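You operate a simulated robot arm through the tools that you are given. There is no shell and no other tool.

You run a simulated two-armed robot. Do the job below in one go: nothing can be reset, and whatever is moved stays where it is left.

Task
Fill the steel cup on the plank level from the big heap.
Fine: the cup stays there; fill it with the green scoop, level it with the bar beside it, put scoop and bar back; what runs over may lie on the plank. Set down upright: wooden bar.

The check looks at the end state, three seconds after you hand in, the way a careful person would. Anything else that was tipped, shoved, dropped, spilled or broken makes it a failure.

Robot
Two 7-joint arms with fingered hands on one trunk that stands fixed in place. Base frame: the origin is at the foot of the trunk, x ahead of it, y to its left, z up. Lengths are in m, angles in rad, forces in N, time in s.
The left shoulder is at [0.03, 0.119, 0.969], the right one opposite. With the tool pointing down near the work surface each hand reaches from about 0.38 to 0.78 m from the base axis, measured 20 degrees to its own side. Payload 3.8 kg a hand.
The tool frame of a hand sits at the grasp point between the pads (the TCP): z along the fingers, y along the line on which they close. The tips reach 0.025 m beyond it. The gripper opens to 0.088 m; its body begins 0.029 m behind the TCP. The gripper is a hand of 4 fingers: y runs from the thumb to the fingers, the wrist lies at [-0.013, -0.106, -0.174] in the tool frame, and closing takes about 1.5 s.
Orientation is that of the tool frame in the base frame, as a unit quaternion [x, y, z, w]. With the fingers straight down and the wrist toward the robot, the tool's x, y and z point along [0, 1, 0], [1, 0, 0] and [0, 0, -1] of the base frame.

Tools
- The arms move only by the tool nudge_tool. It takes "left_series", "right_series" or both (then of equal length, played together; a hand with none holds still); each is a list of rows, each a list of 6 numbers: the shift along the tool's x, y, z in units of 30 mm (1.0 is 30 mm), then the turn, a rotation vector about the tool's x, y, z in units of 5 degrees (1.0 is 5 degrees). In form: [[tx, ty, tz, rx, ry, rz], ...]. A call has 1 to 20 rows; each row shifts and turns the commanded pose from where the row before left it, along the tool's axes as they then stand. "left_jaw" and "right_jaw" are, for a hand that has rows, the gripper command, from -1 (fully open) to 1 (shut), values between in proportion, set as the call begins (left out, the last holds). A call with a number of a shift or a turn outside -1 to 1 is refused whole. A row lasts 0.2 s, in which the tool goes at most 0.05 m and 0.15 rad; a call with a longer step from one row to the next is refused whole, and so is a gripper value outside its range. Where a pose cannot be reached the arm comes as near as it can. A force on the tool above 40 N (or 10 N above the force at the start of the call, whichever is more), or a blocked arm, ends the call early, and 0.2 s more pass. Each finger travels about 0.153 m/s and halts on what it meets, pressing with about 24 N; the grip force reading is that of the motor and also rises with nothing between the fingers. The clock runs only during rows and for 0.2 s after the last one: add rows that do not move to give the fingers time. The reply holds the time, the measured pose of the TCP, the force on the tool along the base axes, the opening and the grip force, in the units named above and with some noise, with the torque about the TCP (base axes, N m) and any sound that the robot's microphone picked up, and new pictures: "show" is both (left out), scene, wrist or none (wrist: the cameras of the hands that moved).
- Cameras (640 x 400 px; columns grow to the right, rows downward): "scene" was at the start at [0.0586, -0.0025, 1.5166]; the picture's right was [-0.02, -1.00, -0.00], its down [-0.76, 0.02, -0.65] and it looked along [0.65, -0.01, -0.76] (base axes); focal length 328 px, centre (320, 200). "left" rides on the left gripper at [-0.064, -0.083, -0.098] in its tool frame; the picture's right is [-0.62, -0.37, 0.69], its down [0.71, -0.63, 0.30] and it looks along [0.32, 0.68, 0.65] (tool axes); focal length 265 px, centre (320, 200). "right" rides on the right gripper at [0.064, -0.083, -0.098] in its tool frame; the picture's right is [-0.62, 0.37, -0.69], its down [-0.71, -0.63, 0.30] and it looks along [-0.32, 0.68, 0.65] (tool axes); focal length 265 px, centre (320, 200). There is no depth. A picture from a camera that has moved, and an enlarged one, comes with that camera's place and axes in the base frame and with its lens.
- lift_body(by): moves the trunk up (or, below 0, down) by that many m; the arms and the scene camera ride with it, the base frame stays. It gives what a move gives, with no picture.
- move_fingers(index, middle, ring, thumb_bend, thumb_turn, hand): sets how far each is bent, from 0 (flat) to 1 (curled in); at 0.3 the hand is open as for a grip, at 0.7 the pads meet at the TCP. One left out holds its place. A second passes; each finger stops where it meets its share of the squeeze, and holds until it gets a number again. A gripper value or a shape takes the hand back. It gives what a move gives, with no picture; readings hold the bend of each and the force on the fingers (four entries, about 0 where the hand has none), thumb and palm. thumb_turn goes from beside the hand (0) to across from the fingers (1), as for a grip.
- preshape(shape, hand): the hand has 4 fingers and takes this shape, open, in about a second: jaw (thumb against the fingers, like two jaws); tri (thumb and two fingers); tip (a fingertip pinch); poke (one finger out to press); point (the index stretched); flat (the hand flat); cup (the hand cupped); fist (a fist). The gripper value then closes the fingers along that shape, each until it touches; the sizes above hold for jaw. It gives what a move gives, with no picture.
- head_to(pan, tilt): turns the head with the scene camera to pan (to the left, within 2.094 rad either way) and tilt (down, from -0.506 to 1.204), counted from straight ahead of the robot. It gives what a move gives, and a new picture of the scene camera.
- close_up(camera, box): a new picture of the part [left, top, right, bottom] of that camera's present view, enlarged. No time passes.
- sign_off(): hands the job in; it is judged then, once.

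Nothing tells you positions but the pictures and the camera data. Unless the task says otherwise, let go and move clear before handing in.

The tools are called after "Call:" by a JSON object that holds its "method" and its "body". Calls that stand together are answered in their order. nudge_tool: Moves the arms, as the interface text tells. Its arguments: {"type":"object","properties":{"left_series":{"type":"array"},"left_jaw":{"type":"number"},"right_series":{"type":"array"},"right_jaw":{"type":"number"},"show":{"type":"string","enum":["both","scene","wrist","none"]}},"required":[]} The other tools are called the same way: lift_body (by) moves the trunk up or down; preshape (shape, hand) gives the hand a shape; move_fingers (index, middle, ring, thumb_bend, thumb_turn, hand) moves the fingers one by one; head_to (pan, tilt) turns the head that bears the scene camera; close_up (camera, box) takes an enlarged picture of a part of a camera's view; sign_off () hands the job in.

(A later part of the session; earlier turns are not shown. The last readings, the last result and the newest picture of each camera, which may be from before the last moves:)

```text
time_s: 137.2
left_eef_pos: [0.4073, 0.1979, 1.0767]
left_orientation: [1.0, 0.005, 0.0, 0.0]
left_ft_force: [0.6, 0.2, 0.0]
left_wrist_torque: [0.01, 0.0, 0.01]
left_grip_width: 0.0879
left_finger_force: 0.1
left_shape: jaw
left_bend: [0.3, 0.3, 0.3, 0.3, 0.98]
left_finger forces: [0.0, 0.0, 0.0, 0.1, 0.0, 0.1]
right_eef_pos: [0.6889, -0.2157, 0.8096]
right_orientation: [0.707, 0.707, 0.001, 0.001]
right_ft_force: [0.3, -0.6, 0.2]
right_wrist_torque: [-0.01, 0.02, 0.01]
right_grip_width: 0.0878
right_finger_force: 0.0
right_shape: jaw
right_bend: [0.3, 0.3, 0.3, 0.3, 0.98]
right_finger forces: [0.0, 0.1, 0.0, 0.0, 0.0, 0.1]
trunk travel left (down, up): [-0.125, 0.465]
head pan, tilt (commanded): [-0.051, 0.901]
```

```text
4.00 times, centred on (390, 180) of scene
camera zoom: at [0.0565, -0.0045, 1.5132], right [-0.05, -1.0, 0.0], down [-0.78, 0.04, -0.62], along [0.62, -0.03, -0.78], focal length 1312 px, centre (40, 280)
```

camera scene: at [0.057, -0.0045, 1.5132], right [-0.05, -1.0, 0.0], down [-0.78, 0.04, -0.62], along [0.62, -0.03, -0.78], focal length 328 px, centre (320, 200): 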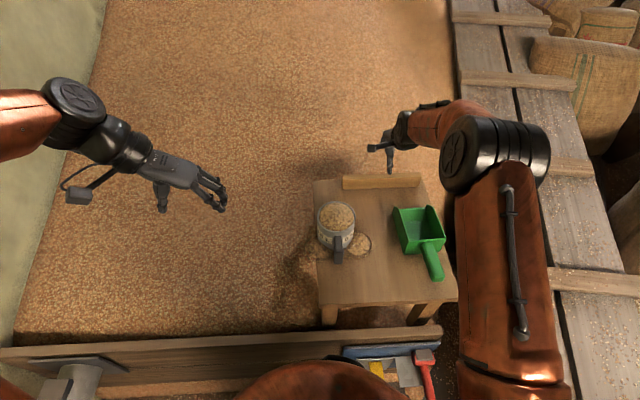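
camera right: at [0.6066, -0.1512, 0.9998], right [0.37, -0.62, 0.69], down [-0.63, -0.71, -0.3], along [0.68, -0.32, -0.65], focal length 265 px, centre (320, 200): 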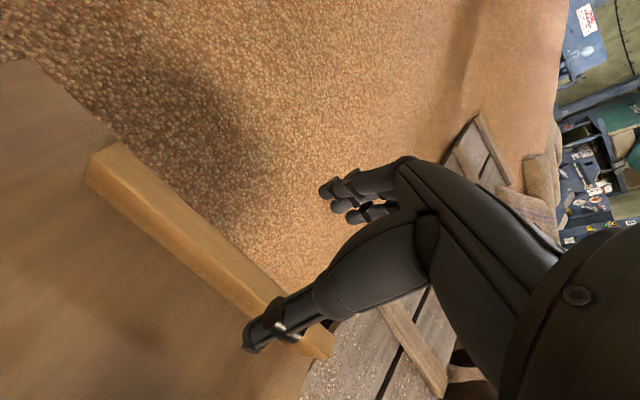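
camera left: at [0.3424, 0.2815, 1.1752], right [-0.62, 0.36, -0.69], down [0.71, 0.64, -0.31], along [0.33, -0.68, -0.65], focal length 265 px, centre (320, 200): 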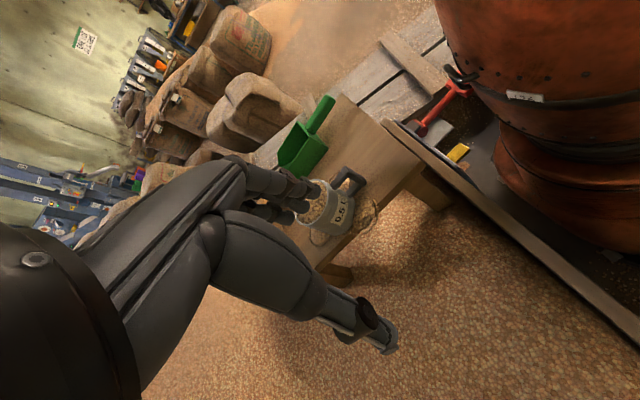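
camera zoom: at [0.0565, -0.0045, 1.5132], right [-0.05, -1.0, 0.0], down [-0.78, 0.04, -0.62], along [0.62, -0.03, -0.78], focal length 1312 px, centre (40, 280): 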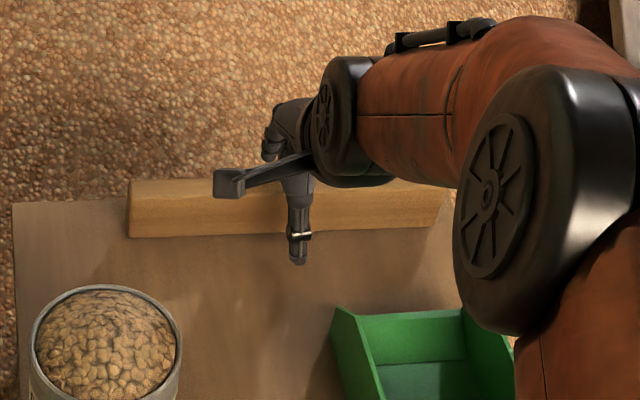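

The hand straddles the bar cleanly. I close the grip on it.

Call:
{"method": "nudge_tool", "body": {"right_series": [[0, 0, 0, 0, 0, 0], [0, 0, 0, 0, 0, 0], [0, 0, 0, 0, 0, 0], [0, 0, 0, 0, 0, 0], [0, 0, 0, 0, 0, 0], [0, 0, 0, 0, 0, 0], [0, 0, 0, 0, 0, 0], [0, 0, 0, 0, 0, 0]], "right_jaw": 1, "show": "none"}}

Call:
{"method": "close_up", "body": {"camera": "right", "box": [150, 130, 450, 380]}}

Call:
{"method": "close_up", "body": {"camera": "scene", "box": [330, 130, 450, 230]}}

```text
time_s: 138.9
left_eef_pos: [0.4073, 0.1981, 1.0777]
left_orientation: [1.0, 0.004, 0.0, 0.0]
left_ft_force: [0.1, 0.0, -0.1]
left_wrist_torque: [-0.03, -0.01, 0.01]
left_grip_width: 0.088
left_finger_force: 0.1
left_shape: jaw
left_bend: [0.3, 0.3, 0.3, 0.3, 0.98]
left_finger forces: [0.0, 0.0, 0.0, 0.0, 0.0, 0.0]
right_eef_pos: [0.6903, -0.2168, 0.8097]
right_orientation: [0.707, 0.707, 0.0, 0.0]
right_ft_force: [-0.8, 0.3, -1.0]
right_wrist_torque: [0.03, -0.01, 0.01]
right_grip_width: 0.015
right_finger_force: 24.2
right_shape: jaw
right_bend: [0.73, 0.63, 0.63, 0.75, 1.0]
right_finger forces: [13.4, 5.9, 2.5, 0.0, 22.0, 0.0]
trunk travel left (down, up): [-0.125, 0.465]
head pan, tilt (commanded): [-0.051, 0.901]
```

```text
1.60 times, centred on (300, 255) of right
camera zoom: at [0.6065, -0.1515, 0.9091], right [0.37, -0.62, 0.69], down [-0.63, -0.71, -0.3], along [0.68, -0.32, -0.65], focal length 425 px, centre (352, 112)
```

zoom: 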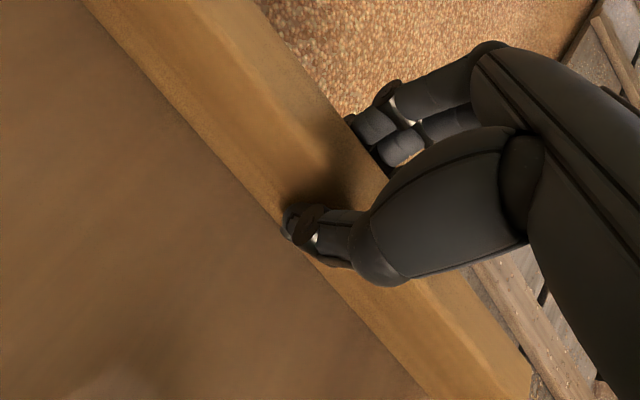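

```text
4.00 times, centred on (390, 180) of scene
camera zoom: at [0.0566, -0.0045, 1.5132], right [-0.05, -1.0, 0.0], down [-0.78, 0.04, -0.62], along [0.62, -0.03, -0.78], focal length 1312 px, centre (40, 280)
```

zoom: 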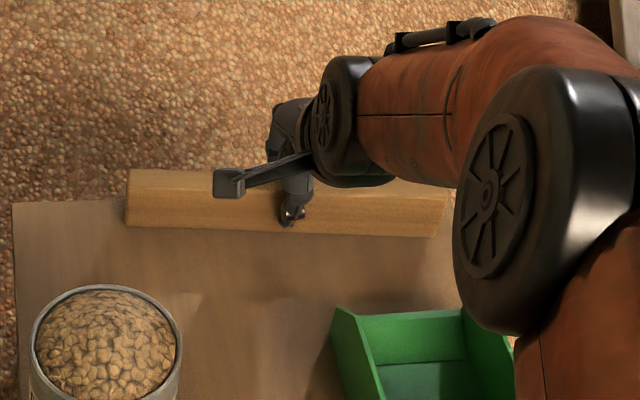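

Gripped at ~24 N, with the bar still upright. I lift it slowly and check how it hangs.

Call:
{"method": "nudge_tool", "body": {"right_series": [[0, 0, -0.3, 0, 0, 0], [0, 0, -0.5, 0, 0, 0], [0, 0, -0.7, 0, 0, 0], [0, 0, -0.8, 0, 0, 0], [0, 0, -0.8, 0, 0, 0], [0, 0, -0.4, 0, 0, 0]], "show": "both"}}

Call:
{"method": "close_up", "body": {"camera": "scene", "box": [310, 100, 450, 220]}}

Call:
{"method": "close_up", "body": {"camera": "right", "box": [50, 50, 450, 380]}}

```text
time_s: 140.3
left_eef_pos: [0.4068, 0.1987, 1.0762]
left_orientation: [1.0, 0.004, 0.0, 0.0]
left_ft_force: [0.2, -0.2, 0.8]
left_wrist_torque: [-0.01, 0.01, -0.02]
left_grip_width: 0.0876
left_finger_force: 0.1
left_shape: jaw
left_bend: [0.3, 0.3, 0.3, 0.3, 0.98]
left_finger forces: [0.0, 0.0, 0.1, 0.0, 0.0, 0.0]
right_eef_pos: [0.689, -0.2156, 0.9139]
right_orientation: [0.707, 0.707, -0.001, -0.001]
right_ft_force: [0.1, 0.0, -0.9]
right_wrist_torque: [-0.03, 0.01, 0.0]
right_grip_width: 0.0147
right_finger_force: 24.2
right_shape: jaw
right_bend: [0.73, 0.63, 0.64, 0.75, 1.0]
right_finger forces: [13.7, 5.6, 2.5, 0.0, 21.9, 0.0]
trunk travel left (down, up): [-0.125, 0.465]
head pan, tilt (commanded): [-0.051, 0.901]
camera scene: at [0.0564, -0.0045, 1.5132], right [-0.05, -1.0, 0.0], down [-0.78, 0.04, -0.62], along [0.62, -0.03, -0.78], focal length 328 px, centre (320, 200)
camera right: at [0.6057, -0.1509, 1.0134], right [0.37, -0.62, 0.69], down [-0.63, -0.71, -0.3], along [0.68, -0.32, -0.65], focal length 265 px, centre (320, 200)
```

scene: 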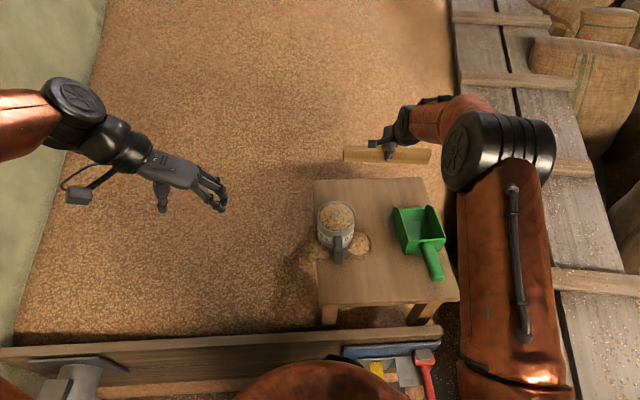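
right: 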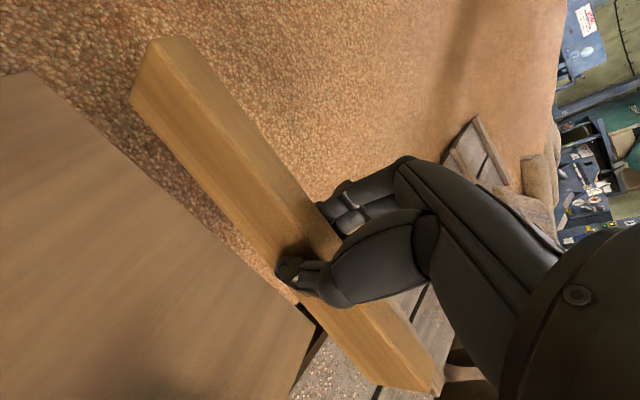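

```text
3.33 times, centred on (380, 160) of scene
camera zoom: at [0.0564, -0.0045, 1.5132], right [-0.05, -1.0, 0.0], down [-0.78, 0.04, -0.62], along [0.62, -0.03, -0.78], focal length 1094 px, centre (120, 333)
```

zoom: 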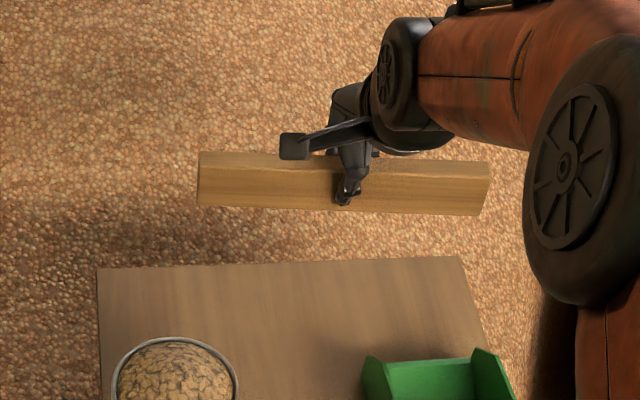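

```text
1.21 times, centred on (250, 215) of right
camera zoom: at [0.6057, -0.1509, 1.0134], right [0.37, -0.62, 0.69], down [-0.63, -0.71, -0.3], along [0.68, -0.32, -0.65], focal length 322 px, centre (405, 182)
```

zoom: 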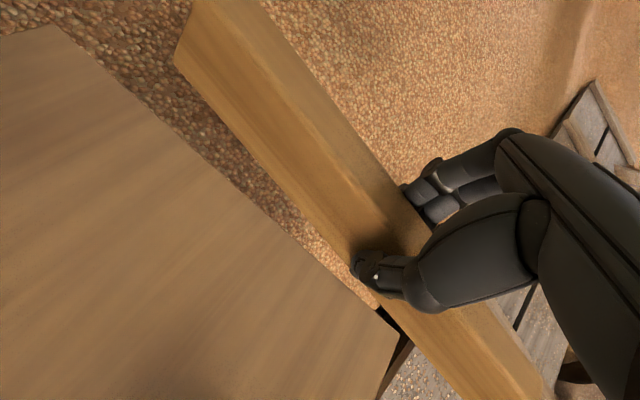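

The bar is held firmly, level and upright, yawed about 6° in the hand. Before striking off, I set the left hand up as a low side camera to watch the bar edge against the cup rim.

Call:
{"method": "nudge_tool", "body": {"left_series": [[0, 0, 0, 0, 0, -1], [0, 0, 0, 0, 0, -1], [0, 0, 0, 0, 0, -1], [0, 0, 0, 0, 0, -1], [0, 0, 0, 0, 0, -1], [0, 0, 0, 0, 0, -1], [0, 0, 0, 0, 0, -1], [0, 0, 0, 0, 0, -1], [0, 0, 0, 0, 0, -1], [0, 0, 0, 0, 0, -1], [0, 0, 0, 0, 0, -1], [0, 0, 0, 0, 0, -1], [0, 0, 0, 0, 0, -1], [0, 0, 0, 0, 0, -1], [0, 0, 0, 0, 0, -1]], "show": "none"}}

Call:
{"method": "nudge_tool", "body": {"left_series": [[0, 0, 0, -0.26, -0.966, 0], [0, 0, 0, -0.26, -0.966, 0], [0, 0, 0, -0.26, -0.966, 0], [0, 0, 0, -0.26, -0.966, 0], [0, 0, 0, -0.26, -0.966, 0], [0, 0, 0, -0.26, -0.966, 0], [0, 0, 0, -0.26, -0.966, 0], [0, 0, 0, -0.26, -0.966, 0], [0, 0, 0, -0.26, -0.966, 0], [0, 0, 0, -0.26, -0.966, 0], [0, 0, 0, -0.26, -0.966, 0], [0, 0, 0, -0.26, -0.966, 0], [0, 0, 0, -0.26, -0.966, 0], [0, 0, 0, -0.26, -0.966, 0]], "show": "both"}}

```text
time_s: 143.6
left_eef_pos: [0.407, 0.2004, 1.0782]
left_orientation: [0.791, 0.611, 0.0, 0.0]
left_ft_force: [-1.6, 0.3, -0.6]
left_wrist_torque: [0.03, 0.01, -0.01]
left_grip_width: 0.088
left_finger_force: 0.2
left_shape: jaw
left_bend: [0.3, 0.3, 0.3, 0.3, 0.98]
left_finger forces: [0.0, 0.0, 0.0, 0.1, 0.0, 0.1]
right_eef_pos: [0.6874, -0.2167, 0.9144]
right_orientation: [0.708, 0.707, 0.0, 0.0]
right_ft_force: [-0.6, 0.1, -1.6]
right_wrist_torque: [0.01, 0.03, 0.06]
right_grip_width: 0.0146
right_finger_force: 24.1
right_shape: jaw
right_bend: [0.73, 0.63, 0.64, 0.75, 1.0]
right_finger forces: [13.6, 5.7, 2.6, 0.0, 21.8, 0.1]
trunk travel left (down, up): [-0.125, 0.465]
head pan, tilt (commanded): [-0.051, 0.901]
```

```text
time_s: 146.6
left_eef_pos: [0.4076, 0.1985, 1.0774]
left_orientation: [0.647, 0.501, -0.348, 0.458]
left_ft_force: [0.6, -0.7, -0.3]
left_wrist_torque: [-0.01, 0.01, -0.04]
left_grip_width: 0.0877
left_finger_force: 0.1
left_shape: jaw
left_bend: [0.3, 0.3, 0.3, 0.3, 0.98]
left_finger forces: [0.0, 0.0, 0.0, 0.1, 0.0, 0.1]
right_eef_pos: [0.689, -0.2155, 0.9144]
right_orientation: [0.707, 0.707, 0.0, 0.0]
right_ft_force: [0.5, -0.4, -1.3]
right_wrist_torque: [0.0, -0.02, -0.01]
right_grip_width: 0.0146
right_finger_force: 23.6
right_shape: jaw
right_bend: [0.73, 0.63, 0.64, 0.75, 1.0]
right_finger forces: [13.5, 5.7, 2.6, 0.0, 21.9, 0.0]
trunk travel left (down, up): [-0.125, 0.465]
head pan, tilt (commanded): [-0.051, 0.901]
camera scene: at [0.0568, -0.0042, 1.5132], right [-0.05, -1.0, 0.0], down [-0.78, 0.04, -0.62], along [0.62, -0.03, -0.78], focal length 328 px, centre (320, 200)
camera left: at [0.3096, 0.2766, 1.1483], right [-0.51, -0.83, 0.24], down [-0.42, 0.0, -0.91], along [0.75, -0.56, -0.35], focal length 265 px, centre (320, 200)
```

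scene: 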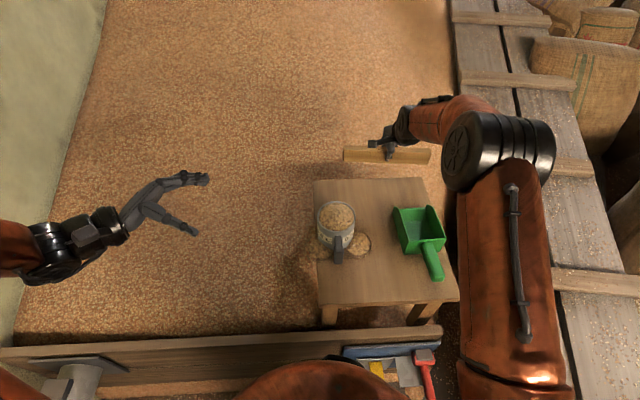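
left: 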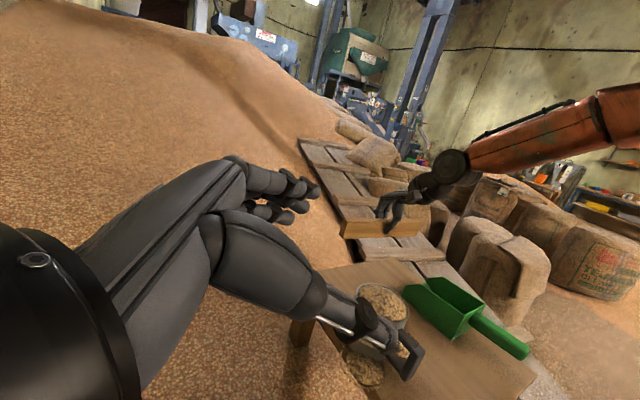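

The open left thumb blocks its camera's view of the cup, so I close that empty hand and lower it to a low vantage point beside the plank.

Call:
{"method": "nudge_tool", "body": {"left_series": [[0.815, -0.068, 0.47, 0, 0, 0], [0.815, -0.068, 0.47, 0, 0, 0], [0.815, -0.068, 0.47, 0, 0, 0], [0.815, -0.068, 0.47, 0, 0, 0], [0.815, -0.068, 0.47, 0, 0, 0], [0.815, -0.068, 0.47, 0, 0, 0], [0.815, -0.068, 0.47, 0, 0, 0], [0.6, -0.05, 0.35, 0, 0, 0]], "left_jaw": 1, "show": "wrist"}}

```text
time_s: 148.3
left_eef_pos: [0.4422, 0.1606, 0.8659]
left_orientation: [0.648, 0.501, -0.348, 0.457]
left_ft_force: [0.4, 1.0, 0.8]
left_wrist_torque: [0.0, 0.02, 0.0]
left_grip_width: 0.0
left_finger_force: 24.1
left_shape: jaw
left_bend: [0.7, 0.7, 0.7, 0.37, 1.0]
left_finger forces: [0.0, 0.0, 0.0, 0.0, 0.0, 0.1]
right_eef_pos: [0.6895, -0.217, 0.9144]
right_orientation: [0.707, 0.707, 0.0, -0.001]
right_ft_force: [0.2, -0.7, -2.0]
right_wrist_torque: [-0.02, 0.01, 0.02]
right_grip_width: 0.0147
right_finger_force: 24.2
right_shape: jaw
right_bend: [0.73, 0.63, 0.64, 0.75, 1.0]
right_finger forces: [13.6, 5.7, 2.6, 0.0, 21.9, 0.1]
trunk travel left (down, up): [-0.125, 0.465]
head pan, tilt (commanded): [-0.051, 0.901]
camera left: at [0.3447, 0.2382, 0.9362], right [-0.51, -0.83, 0.24], down [-0.42, 0.0, -0.91], along [0.75, -0.56, -0.35], focal length 265 px, centre (320, 200)
```

left: 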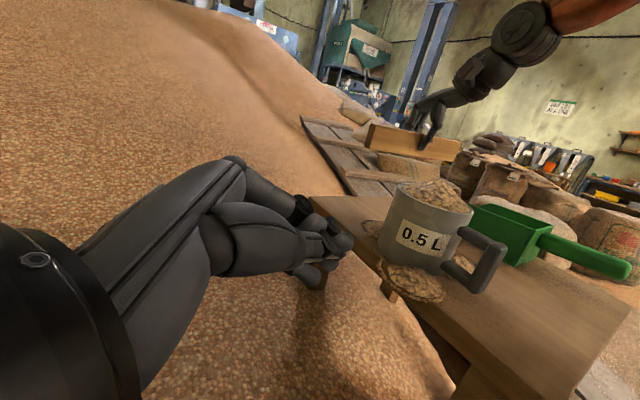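

An excellent low view of the heaped cup, the bar and the scoop. Zooming to measure the rim and handle heights.

Call:
{"method": "close_up", "body": {"camera": "left", "box": [340, 100, 540, 320]}}

Call:
{"method": "close_up", "body": {"camera": "scene", "box": [310, 180, 410, 280]}}

```text
1.82 times, centred on (440, 210) of left
camera zoom: at [0.3447, 0.2382, 0.9362], right [-0.51, -0.83, 0.24], down [-0.42, 0.0, -0.91], along [0.75, -0.56, -0.35], focal length 483 px, centre (102, 182)
```

zoom: 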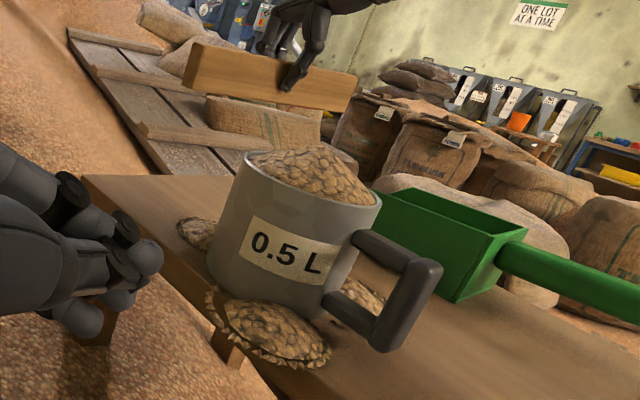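

```text
4.00 times, centred on (360, 230) of scene
camera zoom: at [0.0568, -0.0044, 1.5132], right [-0.05, -1.0, 0.0], down [-0.78, 0.04, -0.62], along [0.62, -0.03, -0.78], focal length 1312 px, centre (160, 80)
```

zoom: 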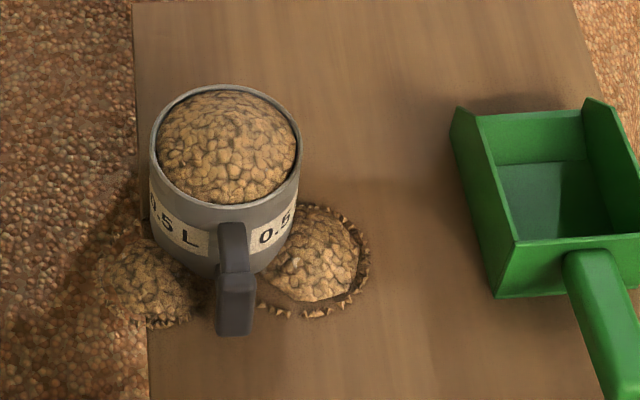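

The handle sits clearly below the rim, and the mound stands 2–3 cm proud. I straighten the bar's yaw and bring it to just behind the cup's far rim, with its lower edge well above the rim.

Call:
{"method": "nudge_tool", "body": {"right_series": [[0, 0, -0.4, 0, 0, 0], [0, 0, -0.2, 0, 0, -0.57], [0, 0, 0, 0, 0, -0.57], [0.8, -0.665, 0, 0, 0, 0], [0.8, -0.665, 0, 0, 0, 0], [0.8, -0.665, 0, 0, 0, 0], [0.8, -0.665, 0, 0, 0, 0]], "show": "none"}}

Call:
{"method": "close_up", "body": {"camera": "left", "box": [340, 100, 540, 320]}}

Call:
{"method": "close_up", "body": {"camera": "scene", "box": [300, 140, 440, 260]}}

```text
time_s: 149.9
left_eef_pos: [0.4407, 0.1622, 0.8664]
left_orientation: [0.648, 0.502, -0.347, 0.456]
left_ft_force: [0.8, 0.4, -0.5]
left_wrist_torque: [0.0, -0.03, 0.01]
left_grip_width: 0.0
left_finger_force: 24.3
left_shape: jaw
left_bend: [0.7, 0.7, 0.7, 0.37, 1.0]
left_finger forces: [0.0, 0.0, 0.1, 0.0, 0.0, 0.0]
right_eef_pos: [0.5992, -0.128, 0.9333]
right_orientation: [0.671, 0.741, -0.001, 0.001]
right_ft_force: [0.8, -0.2, -1.3]
right_wrist_torque: [0.0, -0.02, 0.02]
right_grip_width: 0.0147
right_finger_force: 24.2
right_shape: jaw
right_bend: [0.73, 0.63, 0.64, 0.75, 1.0]
right_finger forces: [13.7, 5.7, 2.6, 0.1, 21.9, 0.0]
trunk travel left (down, up): [-0.125, 0.465]
head pan, tilt (commanded): [-0.051, 0.901]
```

```text
1.82 times, centred on (440, 210) of left
camera zoom: at [0.3441, 0.2387, 0.9366], right [-0.51, -0.83, 0.24], down [-0.42, 0.0, -0.91], along [0.75, -0.56, -0.35], focal length 483 px, centre (102, 182)
```

zoom: 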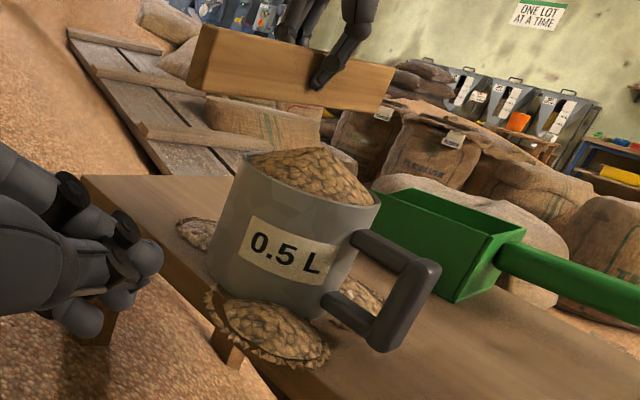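

```text
3.33 times, centred on (370, 200) of scene
camera zoom: at [0.0561, -0.0038, 1.5133], right [-0.05, -1.0, 0.0], down [-0.78, 0.04, -0.62], along [0.62, -0.03, -0.78], focal length 1094 px, centre (153, 200)
```

zoom: 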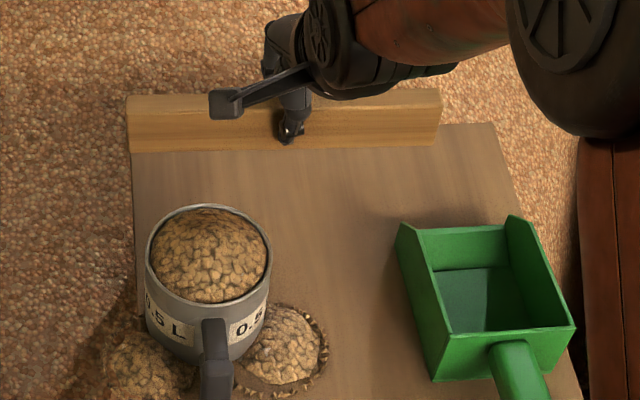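

The bar is parallel to the plank edge and spans the full cup width. I bring it over the far rim with the lower edge still slightly above, and look at the gap.

Call:
{"method": "nudge_tool", "body": {"right_series": [[0.055, -0.547, 0.2, 0, 0, 0], [0.055, -0.547, 0.3, 0, 0, 0], [0, 0, 0, 0, 0, 0]], "show": "none"}}

Call:
{"method": "close_up", "body": {"camera": "left", "box": [370, 130, 490, 250]}}

Call:
{"method": "close_up", "body": {"camera": "scene", "box": [310, 160, 410, 260]}}

```text
time_s: 150.8
left_eef_pos: [0.4416, 0.1597, 0.8659]
left_orientation: [0.647, 0.502, -0.346, 0.457]
left_ft_force: [-0.2, -0.1, 0.7]
left_wrist_torque: [0.02, -0.06, 0.0]
left_grip_width: 0.0001
left_finger_force: 23.8
left_shape: jaw
left_bend: [0.7, 0.7, 0.7, 0.37, 1.0]
left_finger forces: [0.0, 0.0, 0.0, 0.1, 0.0, 0.1]
right_eef_pos: [0.5674, -0.1288, 0.9177]
right_orientation: [0.671, 0.741, 0.001, 0.0]
right_ft_force: [0.0, 0.3, -1.3]
right_wrist_torque: [0.01, -0.02, 0.02]
right_grip_width: 0.0147
right_finger_force: 23.7
right_shape: jaw
right_bend: [0.73, 0.63, 0.64, 0.75, 1.0]
right_finger forces: [13.7, 5.7, 2.7, 0.0, 22.1, 0.1]
trunk travel left (down, up): [-0.125, 0.465]
head pan, tilt (commanded): [-0.051, 0.901]
```

```text
3.33 times, centred on (430, 190) of left
camera zoom: at [0.3443, 0.2383, 0.9366], right [-0.51, -0.83, 0.24], down [-0.42, 0.0, -0.91], along [0.75, -0.56, -0.35], focal length 885 px, centre (-47, 233)
```

zoom: 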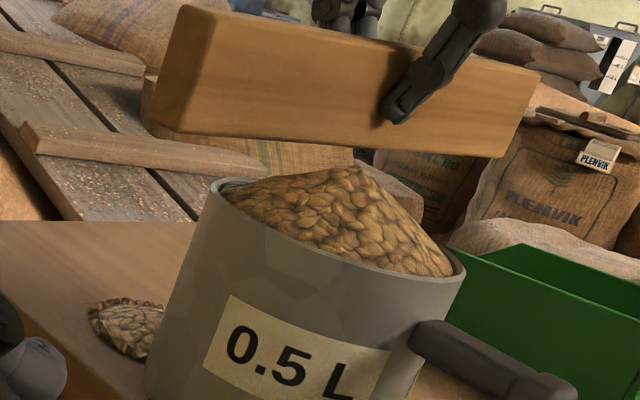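

```text
4.00 times, centred on (360, 210) of scene
camera zoom: at [0.0565, -0.0043, 1.5132], right [-0.05, -1.0, 0.0], down [-0.78, 0.04, -0.62], along [0.62, -0.03, -0.78], focal length 1312 px, centre (160, 160)
```

zoom: 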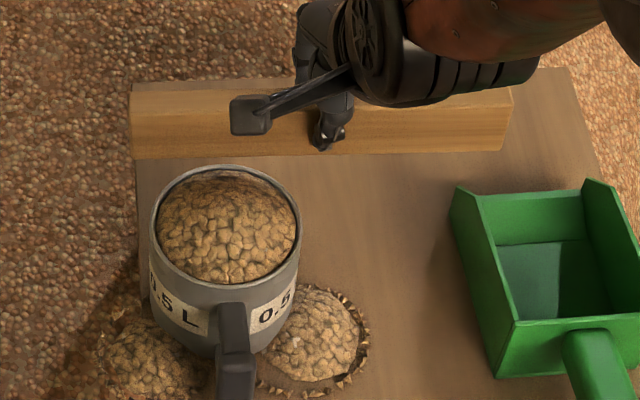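

The bar's lower edge is still clearly above the rim. I lower in small steps watching force and picture.

Call:
{"method": "nudge_tool", "body": {"right_series": [[0, 0, 0.1, 0, 0, 0], [0, 0, 0.1, 0, 0, 0], [0, 0, 0, 0, 0, 0]], "show": "none"}}

Call:
{"method": "close_up", "body": {"camera": "left", "box": [370, 130, 490, 250]}}

```text
time_s: 151.6
left_eef_pos: [0.4423, 0.1619, 0.866]
left_orientation: [0.648, 0.501, -0.346, 0.457]
left_ft_force: [0.5, -1.2, -0.4]
left_wrist_torque: [-0.02, -0.02, -0.01]
left_grip_width: 0.0
left_finger_force: 24.2
left_shape: jaw
left_bend: [0.7, 0.7, 0.7, 0.37, 1.0]
left_finger forces: [0.0, 0.0, 0.1, 0.0, 0.1, 0.0]
right_eef_pos: [0.5671, -0.1284, 0.9113]
right_orientation: [0.671, 0.741, -0.001, 0.0]
right_ft_force: [0.7, 0.4, -0.4]
right_wrist_torque: [0.0, 0.01, -0.04]
right_grip_width: 0.0147
right_finger_force: 23.9
right_shape: jaw
right_bend: [0.73, 0.63, 0.64, 0.75, 1.0]
right_finger forces: [13.6, 5.6, 2.6, 0.0, 22.0, 0.1]
trunk travel left (down, up): [-0.125, 0.465]
head pan, tilt (commanded): [-0.051, 0.901]
```

```text
3.33 times, centred on (430, 190) of left
camera zoom: at [0.3443, 0.2383, 0.9366], right [-0.51, -0.83, 0.24], down [-0.42, 0.0, -0.91], along [0.75, -0.56, -0.35], focal length 885 px, centre (-47, 233)
```

zoom: 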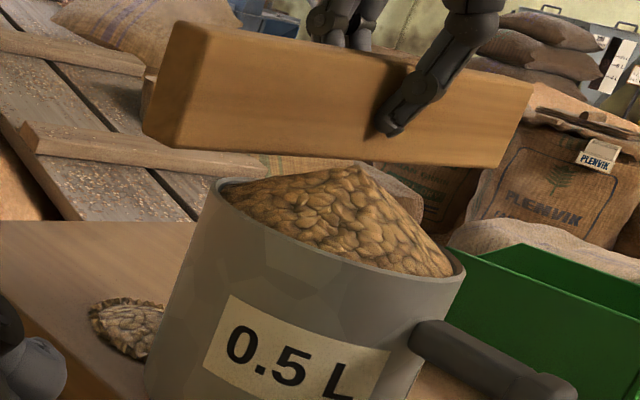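

Still about a centimetre above the rim by the picture. Lowering further in small steps.

Call:
{"method": "nudge_tool", "body": {"right_series": [[0, 0, 0.1, 0, 0, 0], [0, 0, 0.1, 0, 0, 0], [0, 0, 0, 0, 0, 0]], "show": "none"}}

Call:
{"method": "close_up", "body": {"camera": "left", "box": [370, 130, 490, 250]}}

Call:
{"method": "close_up", "body": {"camera": "scene", "box": [320, 170, 400, 250]}}

```text
time_s: 152.3
left_eef_pos: [0.4409, 0.1604, 0.8648]
left_orientation: [0.648, 0.501, -0.347, 0.457]
left_ft_force: [-0.1, 0.6, -0.2]
left_wrist_torque: [0.01, -0.02, 0.0]
left_grip_width: 0.0001
left_finger_force: 23.4
left_shape: jaw
left_bend: [0.7, 0.7, 0.7, 0.37, 1.0]
left_finger forces: [0.0, 0.0, 0.0, 0.1, 0.0, 0.1]
right_eef_pos: [0.5684, -0.1295, 0.9053]
right_orientation: [0.671, 0.741, 0.0, 0.001]
right_ft_force: [0.5, -0.5, -1.0]
right_wrist_torque: [-0.04, 0.03, 0.02]
right_grip_width: 0.0145
right_finger_force: 23.7
right_shape: jaw
right_bend: [0.73, 0.63, 0.64, 0.75, 1.0]
right_finger forces: [13.8, 5.8, 2.5, 0.0, 22.1, 0.1]
trunk travel left (down, up): [-0.125, 0.465]
head pan, tilt (commanded): [-0.051, 0.901]
```

```text
3.33 times, centred on (430, 190) of left
camera zoom: at [0.3443, 0.2383, 0.9366], right [-0.51, -0.83, 0.24], down [-0.42, 0.0, -0.91], along [0.75, -0.56, -0.35], focal length 885 px, centre (-47, 233)
```

zoom: 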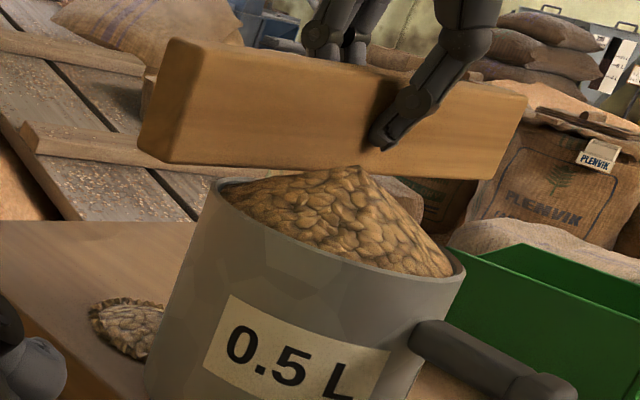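

```text
5.00 times, centred on (360, 210) of scene
camera zoom: at [0.0565, -0.0044, 1.5132], right [-0.05, -1.0, 0.0], down [-0.78, 0.04, -0.62], along [0.62, -0.03, -0.78], focal length 1640 px, centre (120, 150)
```

zoom: 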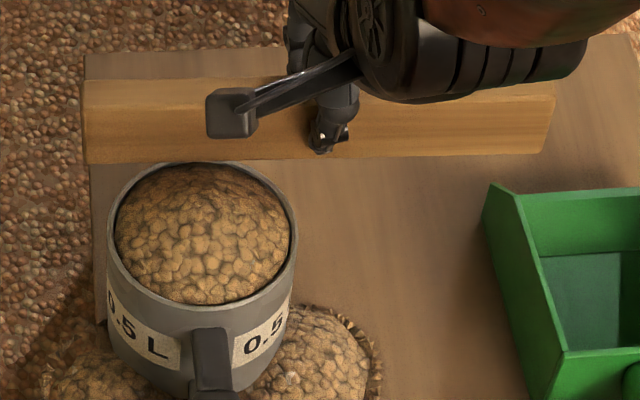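

In both views the bar's lower front edge is now just at the far rim, within a few millimetres of its height. I shift it a hair over the rim and feel for contact in 1.5 mm steps.

Call:
{"method": "nudge_tool", "body": {"right_series": [[0.017, -0.166, 0, 0, 0, 0], [0, 0, 0.05, 0, 0, 0], [0, 0, 0, 0, 0, 0]], "show": "none"}}

Call:
{"method": "nudge_tool", "body": {"right_series": [[0, 0, 0.05, 0, 0, 0], [0, 0, 0, 0, 0, 0]], "show": "none"}}

Call:
{"method": "close_up", "body": {"camera": "left", "box": [370, 130, 490, 250]}}

Call:
{"method": "close_up", "body": {"camera": "scene", "box": [320, 170, 400, 250]}}

```text
time_s: 153.2
left_eef_pos: [0.4418, 0.16, 0.8651]
left_orientation: [0.647, 0.501, -0.348, 0.457]
left_ft_force: [0.2, -0.8, 0.3]
left_wrist_torque: [0.01, 0.0, 0.03]
left_grip_width: 0.0
left_finger_force: 23.6
left_shape: jaw
left_bend: [0.7, 0.7, 0.7, 0.37, 1.0]
left_finger forces: [0.1, 0.0, 0.0, 0.0, 0.1, 0.1]
right_eef_pos: [0.5627, -0.1288, 0.9031]
right_orientation: [0.671, 0.742, 0.0, 0.0]
right_ft_force: [-0.2, -0.1, -1.4]
right_wrist_torque: [-0.01, 0.01, 0.01]
right_grip_width: 0.0147
right_finger_force: 24.4
right_shape: jaw
right_bend: [0.73, 0.63, 0.64, 0.75, 1.0]
right_finger forces: [13.8, 5.7, 2.5, 0.0, 22.1, 0.1]
trunk travel left (down, up): [-0.125, 0.465]
head pan, tilt (commanded): [-0.051, 0.901]
```

```text
time_s: 153.8
left_eef_pos: [0.4422, 0.1613, 0.865]
left_orientation: [0.647, 0.502, -0.347, 0.457]
left_ft_force: [-0.4, -0.3, 0.3]
left_wrist_torque: [0.02, 0.03, 0.02]
left_grip_width: 0.0001
left_finger_force: 23.8
left_shape: jaw
left_bend: [0.7, 0.7, 0.7, 0.37, 1.0]
left_finger forces: [0.0, 0.0, 0.0, 0.1, 0.1, 0.1]
right_eef_pos: [0.5632, -0.1295, 0.9024]
right_orientation: [0.671, 0.742, -0.001, 0.0]
right_ft_force: [1.2, -0.7, -1.2]
right_wrist_torque: [-0.02, 0.04, 0.03]
right_grip_width: 0.0147
right_finger_force: 23.7
right_shape: jaw
right_bend: [0.73, 0.63, 0.64, 0.75, 1.0]
right_finger forces: [13.8, 5.7, 2.4, 0.0, 22.0, 0.0]
trunk travel left (down, up): [-0.125, 0.465]
head pan, tilt (commanded): [-0.051, 0.901]
```

```text
3.33 times, centred on (430, 190) of left
camera zoom: at [0.3443, 0.2383, 0.9366], right [-0.51, -0.83, 0.24], down [-0.42, 0.0, -0.91], along [0.75, -0.56, -0.35], focal length 885 px, centre (-47, 233)
```

zoom: 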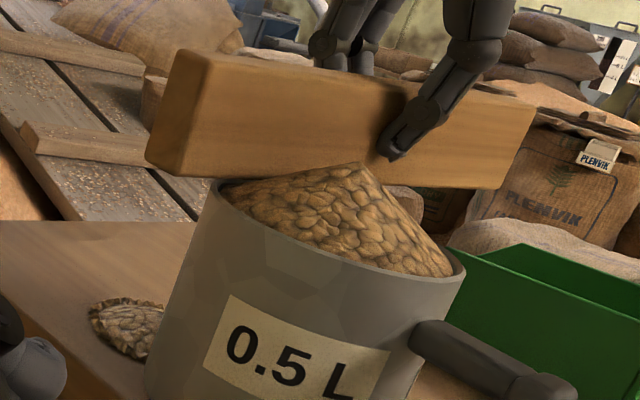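

```text
5.00 times, centred on (360, 210) of scene
camera zoom: at [0.0565, -0.0044, 1.5132], right [-0.05, -1.0, 0.0], down [-0.78, 0.04, -0.62], along [0.62, -0.03, -0.78], focal length 1640 px, centre (120, 150)
```

zoom: 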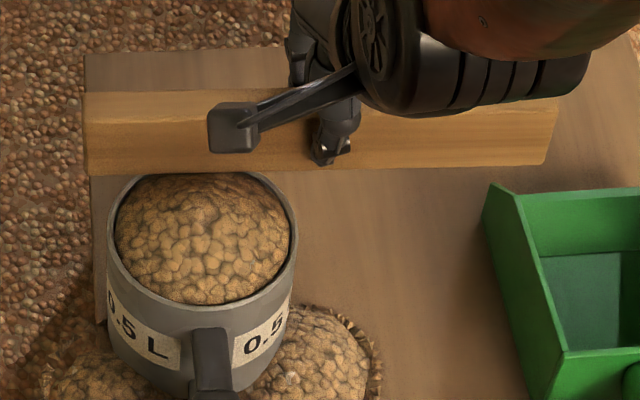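

Call:
{"method": "nudge_tool", "body": {"right_series": [[0, 0, 0.05, 0, 0, 0], [0, 0, 0, 0, 0, 0]], "show": "none"}}

Call:
{"method": "nudge_tool", "body": {"right_series": [[0, 0, 0.04, 0, 0, 0], [0, 0, 0, 0, 0, 0]], "show": "none"}}

Call:
{"method": "close_up", "body": {"camera": "left", "box": [390, 150, 470, 230]}}

```text
time_s: 154.3
left_eef_pos: [0.4409, 0.1609, 0.866]
left_orientation: [0.648, 0.501, -0.347, 0.457]
left_ft_force: [0.5, -0.7, 0.2]
left_wrist_torque: [-0.01, -0.01, 0.0]
left_grip_width: 0.0001
left_finger_force: 24.2
left_shape: jaw
left_bend: [0.7, 0.7, 0.7, 0.37, 1.0]
left_finger forces: [0.1, 0.0, 0.1, 0.1, 0.0, 0.0]
right_eef_pos: [0.5619, -0.1291, 0.9007]
right_orientation: [0.671, 0.742, 0.001, 0.0]
right_ft_force: [-0.3, -0.1, -1.2]
right_wrist_torque: [-0.02, 0.0, -0.02]
right_grip_width: 0.0146
right_finger_force: 24.3
right_shape: jaw
right_bend: [0.73, 0.63, 0.64, 0.75, 1.0]
right_finger forces: [13.8, 5.7, 2.5, 0.0, 22.0, 0.1]
trunk travel left (down, up): [-0.125, 0.465]
head pan, tilt (commanded): [-0.051, 0.901]
```

```text
time_s: 154.9
left_eef_pos: [0.441, 0.1618, 0.8651]
left_orientation: [0.648, 0.501, -0.346, 0.457]
left_ft_force: [-0.3, 0.3, -0.1]
left_wrist_torque: [0.01, 0.01, -0.02]
left_grip_width: 0.0
left_finger_force: 23.5
left_shape: jaw
left_bend: [0.7, 0.7, 0.7, 0.37, 1.0]
left_finger forces: [0.1, 0.1, 0.0, 0.0, 0.1, 0.1]
right_eef_pos: [0.5615, -0.1293, 0.8998]
right_orientation: [0.672, 0.741, 0.0, 0.0]
right_ft_force: [0.2, 0.1, -1.7]
right_wrist_torque: [-0.02, 0.0, 0.01]
right_grip_width: 0.0146
right_finger_force: 24.0
right_shape: jaw
right_bend: [0.73, 0.63, 0.64, 0.75, 1.0]
right_finger forces: [13.8, 5.7, 2.5, 0.0, 21.9, 0.0]
trunk travel left (down, up): [-0.125, 0.465]
head pan, tilt (commanded): [-0.051, 0.901]
```

```text
5.00 times, centred on (430, 190) of left
camera zoom: at [0.3443, 0.2383, 0.9366], right [-0.51, -0.83, 0.24], down [-0.42, 0.0, -0.91], along [0.75, -0.56, -0.35], focal length 1327 px, centre (-230, 250)
```

zoom: 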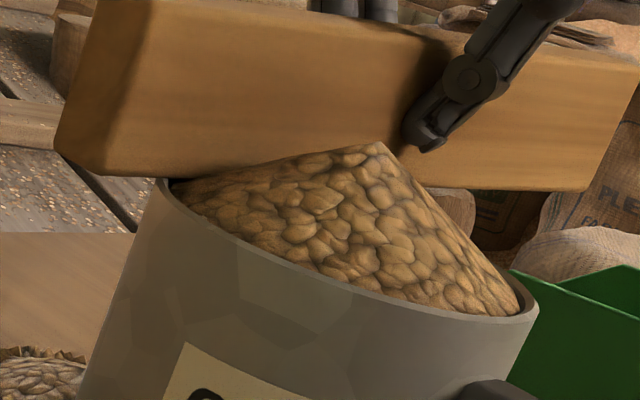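

The bar's lower edge is now right at the rim. Two more sub-millimetre steps to feel the contact.

Call:
{"method": "nudge_tool", "body": {"right_series": [[0, 0, 0.035, 0, 0, 0], [0, 0, 0, 0, 0, 0]], "show": "none"}}

Call:
{"method": "nudge_tool", "body": {"right_series": [[0, 0, 0.035, 0, 0, 0], [0, 0, 0, 0, 0, 0]], "show": "none"}}

Call:
{"method": "close_up", "body": {"camera": "left", "box": [390, 150, 470, 230]}}

```text
time_s: 155.6
left_eef_pos: [0.4407, 0.161, 0.8647]
left_orientation: [0.648, 0.501, -0.348, 0.457]
left_ft_force: [0.9, 0.3, -0.1]
left_wrist_torque: [0.02, -0.02, 0.0]
left_grip_width: 0.0001
left_finger_force: 24.0
left_shape: jaw
left_bend: [0.7, 0.7, 0.7, 0.37, 1.0]
left_finger forces: [0.1, 0.1, 0.0, 0.0, 0.0, 0.1]
right_eef_pos: [0.562, -0.1289, 0.8986]
right_orientation: [0.671, 0.742, 0.0, 0.001]
right_ft_force: [-0.1, -0.4, -1.0]
right_wrist_torque: [-0.03, -0.01, -0.01]
right_grip_width: 0.0146
right_finger_force: 23.8
right_shape: jaw
right_bend: [0.73, 0.63, 0.64, 0.75, 1.0]
right_finger forces: [13.8, 5.7, 2.5, 0.0, 22.0, 0.0]
trunk travel left (down, up): [-0.125, 0.465]
head pan, tilt (commanded): [-0.051, 0.901]
```

```text
time_s: 156.2
left_eef_pos: [0.4419, 0.1611, 0.8662]
left_orientation: [0.647, 0.502, -0.347, 0.457]
left_ft_force: [0.1, 0.1, 0.5]
left_wrist_torque: [0.0, -0.01, 0.01]
left_grip_width: 0.0001
left_finger_force: 24.2
left_shape: jaw
left_bend: [0.7, 0.7, 0.7, 0.37, 1.0]
left_finger forces: [0.0, 0.0, 0.1, 0.0, 0.0, 0.0]
right_eef_pos: [0.563, -0.1283, 0.8967]
right_orientation: [0.671, 0.741, 0.0, 0.0]
right_ft_force: [-0.5, 0.1, -2.6]
right_wrist_torque: [0.05, 0.03, 0.02]
right_grip_width: 0.0145
right_finger_force: 23.9
right_shape: jaw
right_bend: [0.73, 0.63, 0.65, 0.75, 1.0]
right_finger forces: [13.9, 5.6, 2.7, 0.1, 21.9, 0.1]
trunk travel left (down, up): [-0.125, 0.465]
head pan, tilt (commanded): [-0.051, 0.901]
```

```text
5.00 times, centred on (430, 190) of left
camera zoom: at [0.3443, 0.2383, 0.9366], right [-0.51, -0.83, 0.24], down [-0.42, 0.0, -0.91], along [0.75, -0.56, -0.35], focal length 1327 px, centre (-230, 250)
```

zoom: 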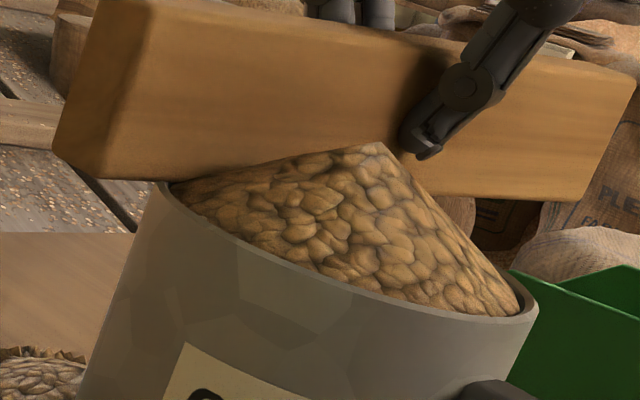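

The left end of the bar has come to rest on the rim — contact found at TCP z ≈ 0.898. I ease up by half a millimetre and draw the bar slowly toward me across the cup.

Call:
{"method": "nudge_tool", "body": {"right_series": [[0, 0, -0.03, 0, 0, 0], [0.025, -0.25, 0, 0, 0, 0], [0.031, -0.315, 0, 0, 0, 0], [0.031, -0.315, 0, 0, 0, 0], [0.031, -0.315, 0, 0, 0, 0], [0.031, -0.315, 0, 0, 0, 0]], "show": "none"}}

Call:
{"method": "close_up", "body": {"camera": "left", "box": [370, 130, 490, 250]}}

Call:
{"method": "close_up", "body": {"camera": "scene", "box": [310, 170, 410, 270]}}

```text
time_s: 157.6
left_eef_pos: [0.4405, 0.1614, 0.8649]
left_orientation: [0.647, 0.501, -0.348, 0.457]
left_ft_force: [0.0, 0.3, 0.4]
left_wrist_torque: [0.02, 0.03, 0.0]
left_grip_width: 0.0001
left_finger_force: 23.8
left_shape: jaw
left_bend: [0.7, 0.7, 0.7, 0.37, 1.0]
left_finger forces: [0.0, 0.1, 0.1, 0.0, 0.1, 0.0]
right_eef_pos: [0.5166, -0.1272, 0.8986]
right_orientation: [0.671, 0.742, -0.001, 0.0]
right_ft_force: [0.4, 0.1, -0.8]
right_wrist_torque: [0.0, -0.02, -0.03]
right_grip_width: 0.0146
right_finger_force: 23.8
right_shape: jaw
right_bend: [0.73, 0.63, 0.65, 0.75, 1.0]
right_finger forces: [13.8, 5.6, 2.7, 0.1, 22.0, 0.1]
trunk travel left (down, up): [-0.125, 0.465]
head pan, tilt (commanded): [-0.051, 0.901]
```

```text
3.33 times, centred on (430, 190) of left
camera zoom: at [0.3442, 0.2383, 0.9367], right [-0.51, -0.83, 0.24], down [-0.42, 0.0, -0.91], along [0.75, -0.56, -0.35], focal length 885 px, centre (-47, 233)
```

zoom: 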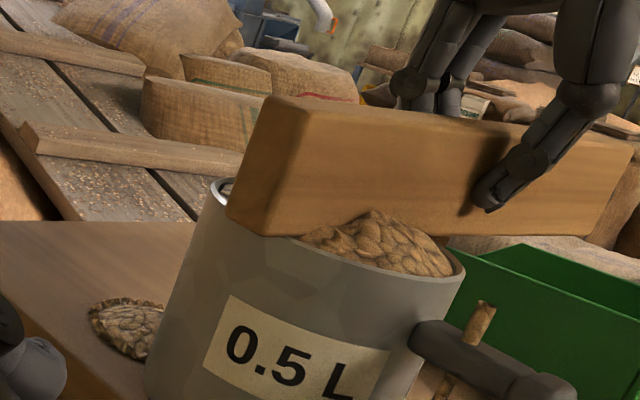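

```text
4.00 times, centred on (360, 220) of scene
camera zoom: at [0.0564, -0.0044, 1.5132], right [-0.05, -1.0, 0.0], down [-0.78, 0.04, -0.62], along [0.62, -0.03, -0.78], focal length 1312 px, centre (160, 120)
```

zoom: 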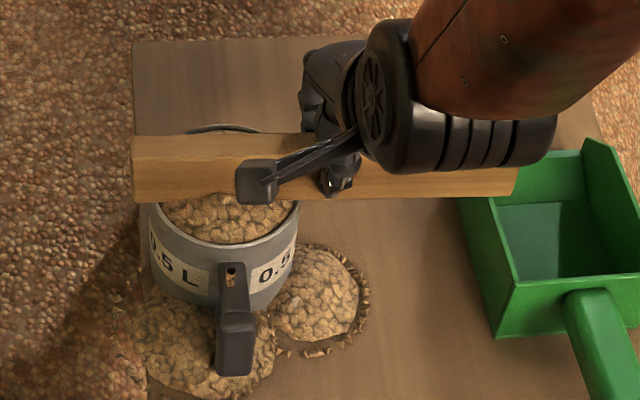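

The strike-off is working: the far half is levelled and the excess runs off the front onto the plank. I continue the stroke past the near rim.

Call:
{"method": "nudge_tool", "body": {"right_series": [[0.031, -0.315, 0, 0, 0, 0], [0.031, -0.315, 0, 0, 0, 0], [0.031, -0.315, 0, 0, 0, 0], [0.031, -0.315, 0, 0, 0, 0], [0.031, -0.315, 0, 0, 0, 0], [0.031, -0.315, 0, 0, 0, 0], [0.031, -0.315, 0, 0, 0, 0]], "show": "none"}}

Call:
{"method": "close_up", "body": {"camera": "left", "box": [370, 130, 490, 250]}}

Call:
{"method": "close_up", "body": {"camera": "scene", "box": [310, 170, 410, 270]}}

```text
time_s: 159.2
left_eef_pos: [0.4412, 0.1615, 0.8646]
left_orientation: [0.647, 0.502, -0.347, 0.457]
left_ft_force: [0.2, 0.0, 0.1]
left_wrist_torque: [0.02, 0.01, 0.02]
left_grip_width: 0.0
left_finger_force: 23.3
left_shape: jaw
left_bend: [0.7, 0.7, 0.7, 0.37, 1.0]
left_finger forces: [0.0, 0.0, 0.0, 0.0, 0.0, 0.1]
right_eef_pos: [0.4515, -0.1285, 0.8995]
right_orientation: [0.671, 0.741, 0.0, -0.001]
right_ft_force: [0.5, -0.8, -1.0]
right_wrist_torque: [0.0, -0.02, 0.03]
right_grip_width: 0.0148
right_finger_force: 23.9
right_shape: jaw
right_bend: [0.73, 0.63, 0.65, 0.75, 1.0]
right_finger forces: [13.9, 5.5, 2.5, 0.1, 22.0, 0.1]
trunk travel left (down, up): [-0.125, 0.465]
head pan, tilt (commanded): [-0.051, 0.901]
```

```text
3.33 times, centred on (430, 190) of left
camera zoom: at [0.3442, 0.2382, 0.9367], right [-0.51, -0.83, 0.24], down [-0.42, 0.0, -0.91], along [0.75, -0.56, -0.35], focal length 885 px, centre (-47, 233)
```

zoom: 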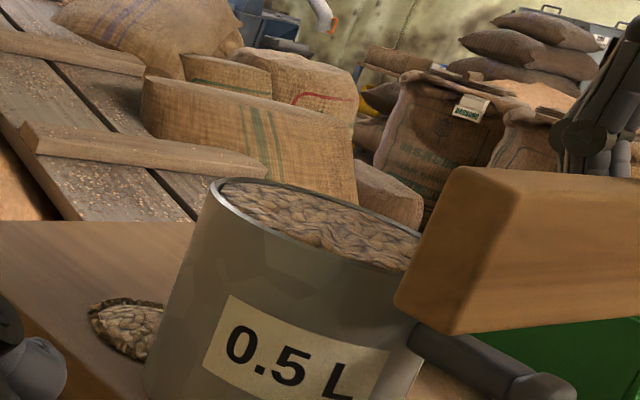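

```text
4.00 times, centred on (360, 220) of scene
camera zoom: at [0.0563, -0.0045, 1.5132], right [-0.05, -1.0, 0.0], down [-0.78, 0.04, -0.62], along [0.62, -0.03, -0.78], focal length 1312 px, centre (160, 120)
```

zoom: 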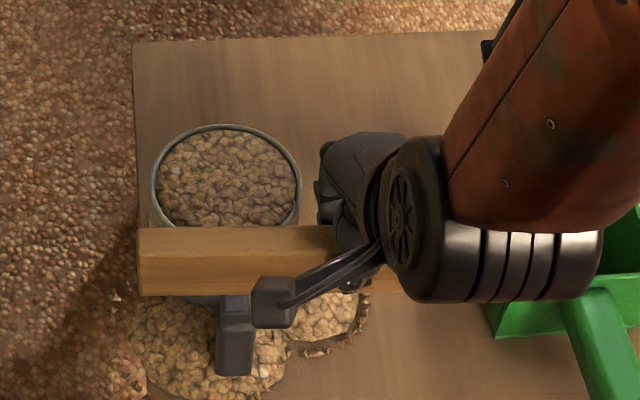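

The grain is now level with the rim. I lift the bar straight up to clear and inspect.

Call:
{"method": "nudge_tool", "body": {"right_series": [[0, 0, -0.5, 0, 0, 0], [0, 0, -0.8, 0, 0, 0], [0, 0, -0.8, 0, 0, 0], [0, 0, -0.5, 0, 0, 0]], "show": "scene"}}

Call:
{"method": "close_up", "body": {"camera": "left", "box": [370, 130, 490, 250]}}

Call:
{"method": "close_up", "body": {"camera": "left", "box": [330, 120, 640, 400]}}

```text
time_s: 160.2
left_eef_pos: [0.4409, 0.1606, 0.8657]
left_orientation: [0.647, 0.501, -0.347, 0.457]
left_ft_force: [0.0, 0.0, 0.4]
left_wrist_torque: [0.01, 0.04, -0.02]
left_grip_width: 0.0
left_finger_force: 23.7
left_shape: jaw
left_bend: [0.7, 0.7, 0.7, 0.37, 1.0]
left_finger forces: [0.0, 0.0, 0.0, 0.1, 0.0, 0.0]
right_eef_pos: [0.4508, -0.1277, 0.9787]
right_orientation: [0.671, 0.742, 0.001, 0.0]
right_ft_force: [0.8, 0.2, -1.3]
right_wrist_torque: [-0.05, -0.01, 0.0]
right_grip_width: 0.0146
right_finger_force: 24.4
right_shape: jaw
right_bend: [0.73, 0.63, 0.65, 0.75, 1.0]
right_finger forces: [13.8, 5.5, 2.6, 0.1, 21.9, 0.0]
trunk travel left (down, up): [-0.125, 0.465]
head pan, tilt (commanded): [-0.051, 0.901]
camera scene: at [0.0563, -0.0044, 1.5132], right [-0.05, -1.0, 0.0], down [-0.78, 0.04, -0.62], along [0.62, -0.03, -0.78], focal length 328 px, centre (320, 200)
```

scene: 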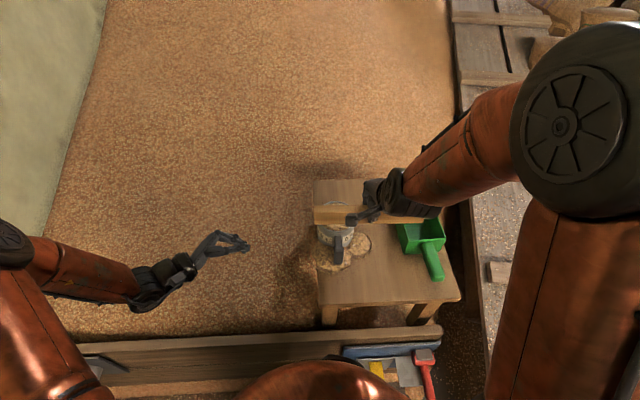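

```text
3.33 times, centred on (430, 190) of left
camera zoom: at [0.3442, 0.2383, 0.9367], right [-0.51, -0.83, 0.24], down [-0.42, 0.0, -0.91], along [0.75, -0.56, -0.35], focal length 885 px, centre (-47, 233)
```

zoom: 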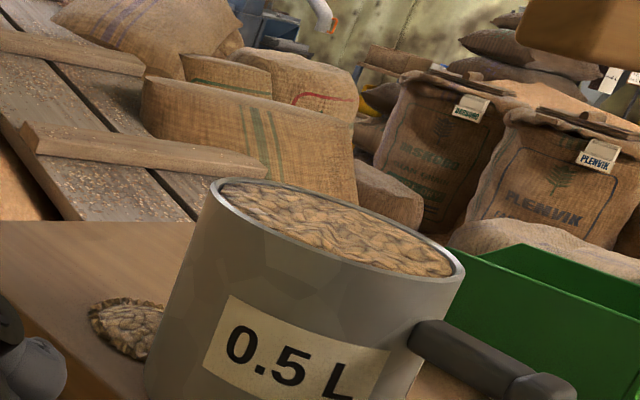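

```text
1.43 times, centred on (485, 260) of left
camera zoom: at [0.3442, 0.2383, 0.9367], right [-0.51, -0.83, 0.24], down [-0.42, 0.0, -0.91], along [0.75, -0.56, -0.35], focal length 379 px, centre (84, 114)
```

zoom: 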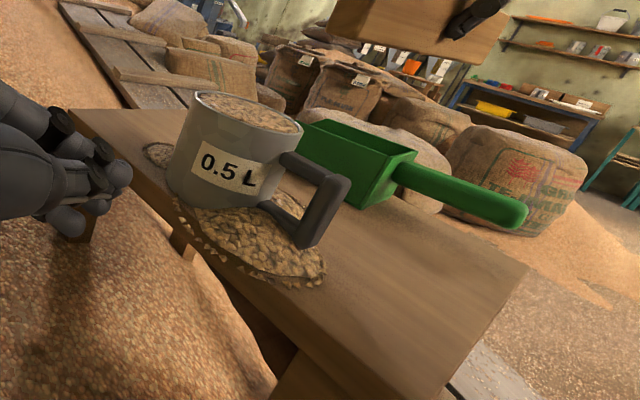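

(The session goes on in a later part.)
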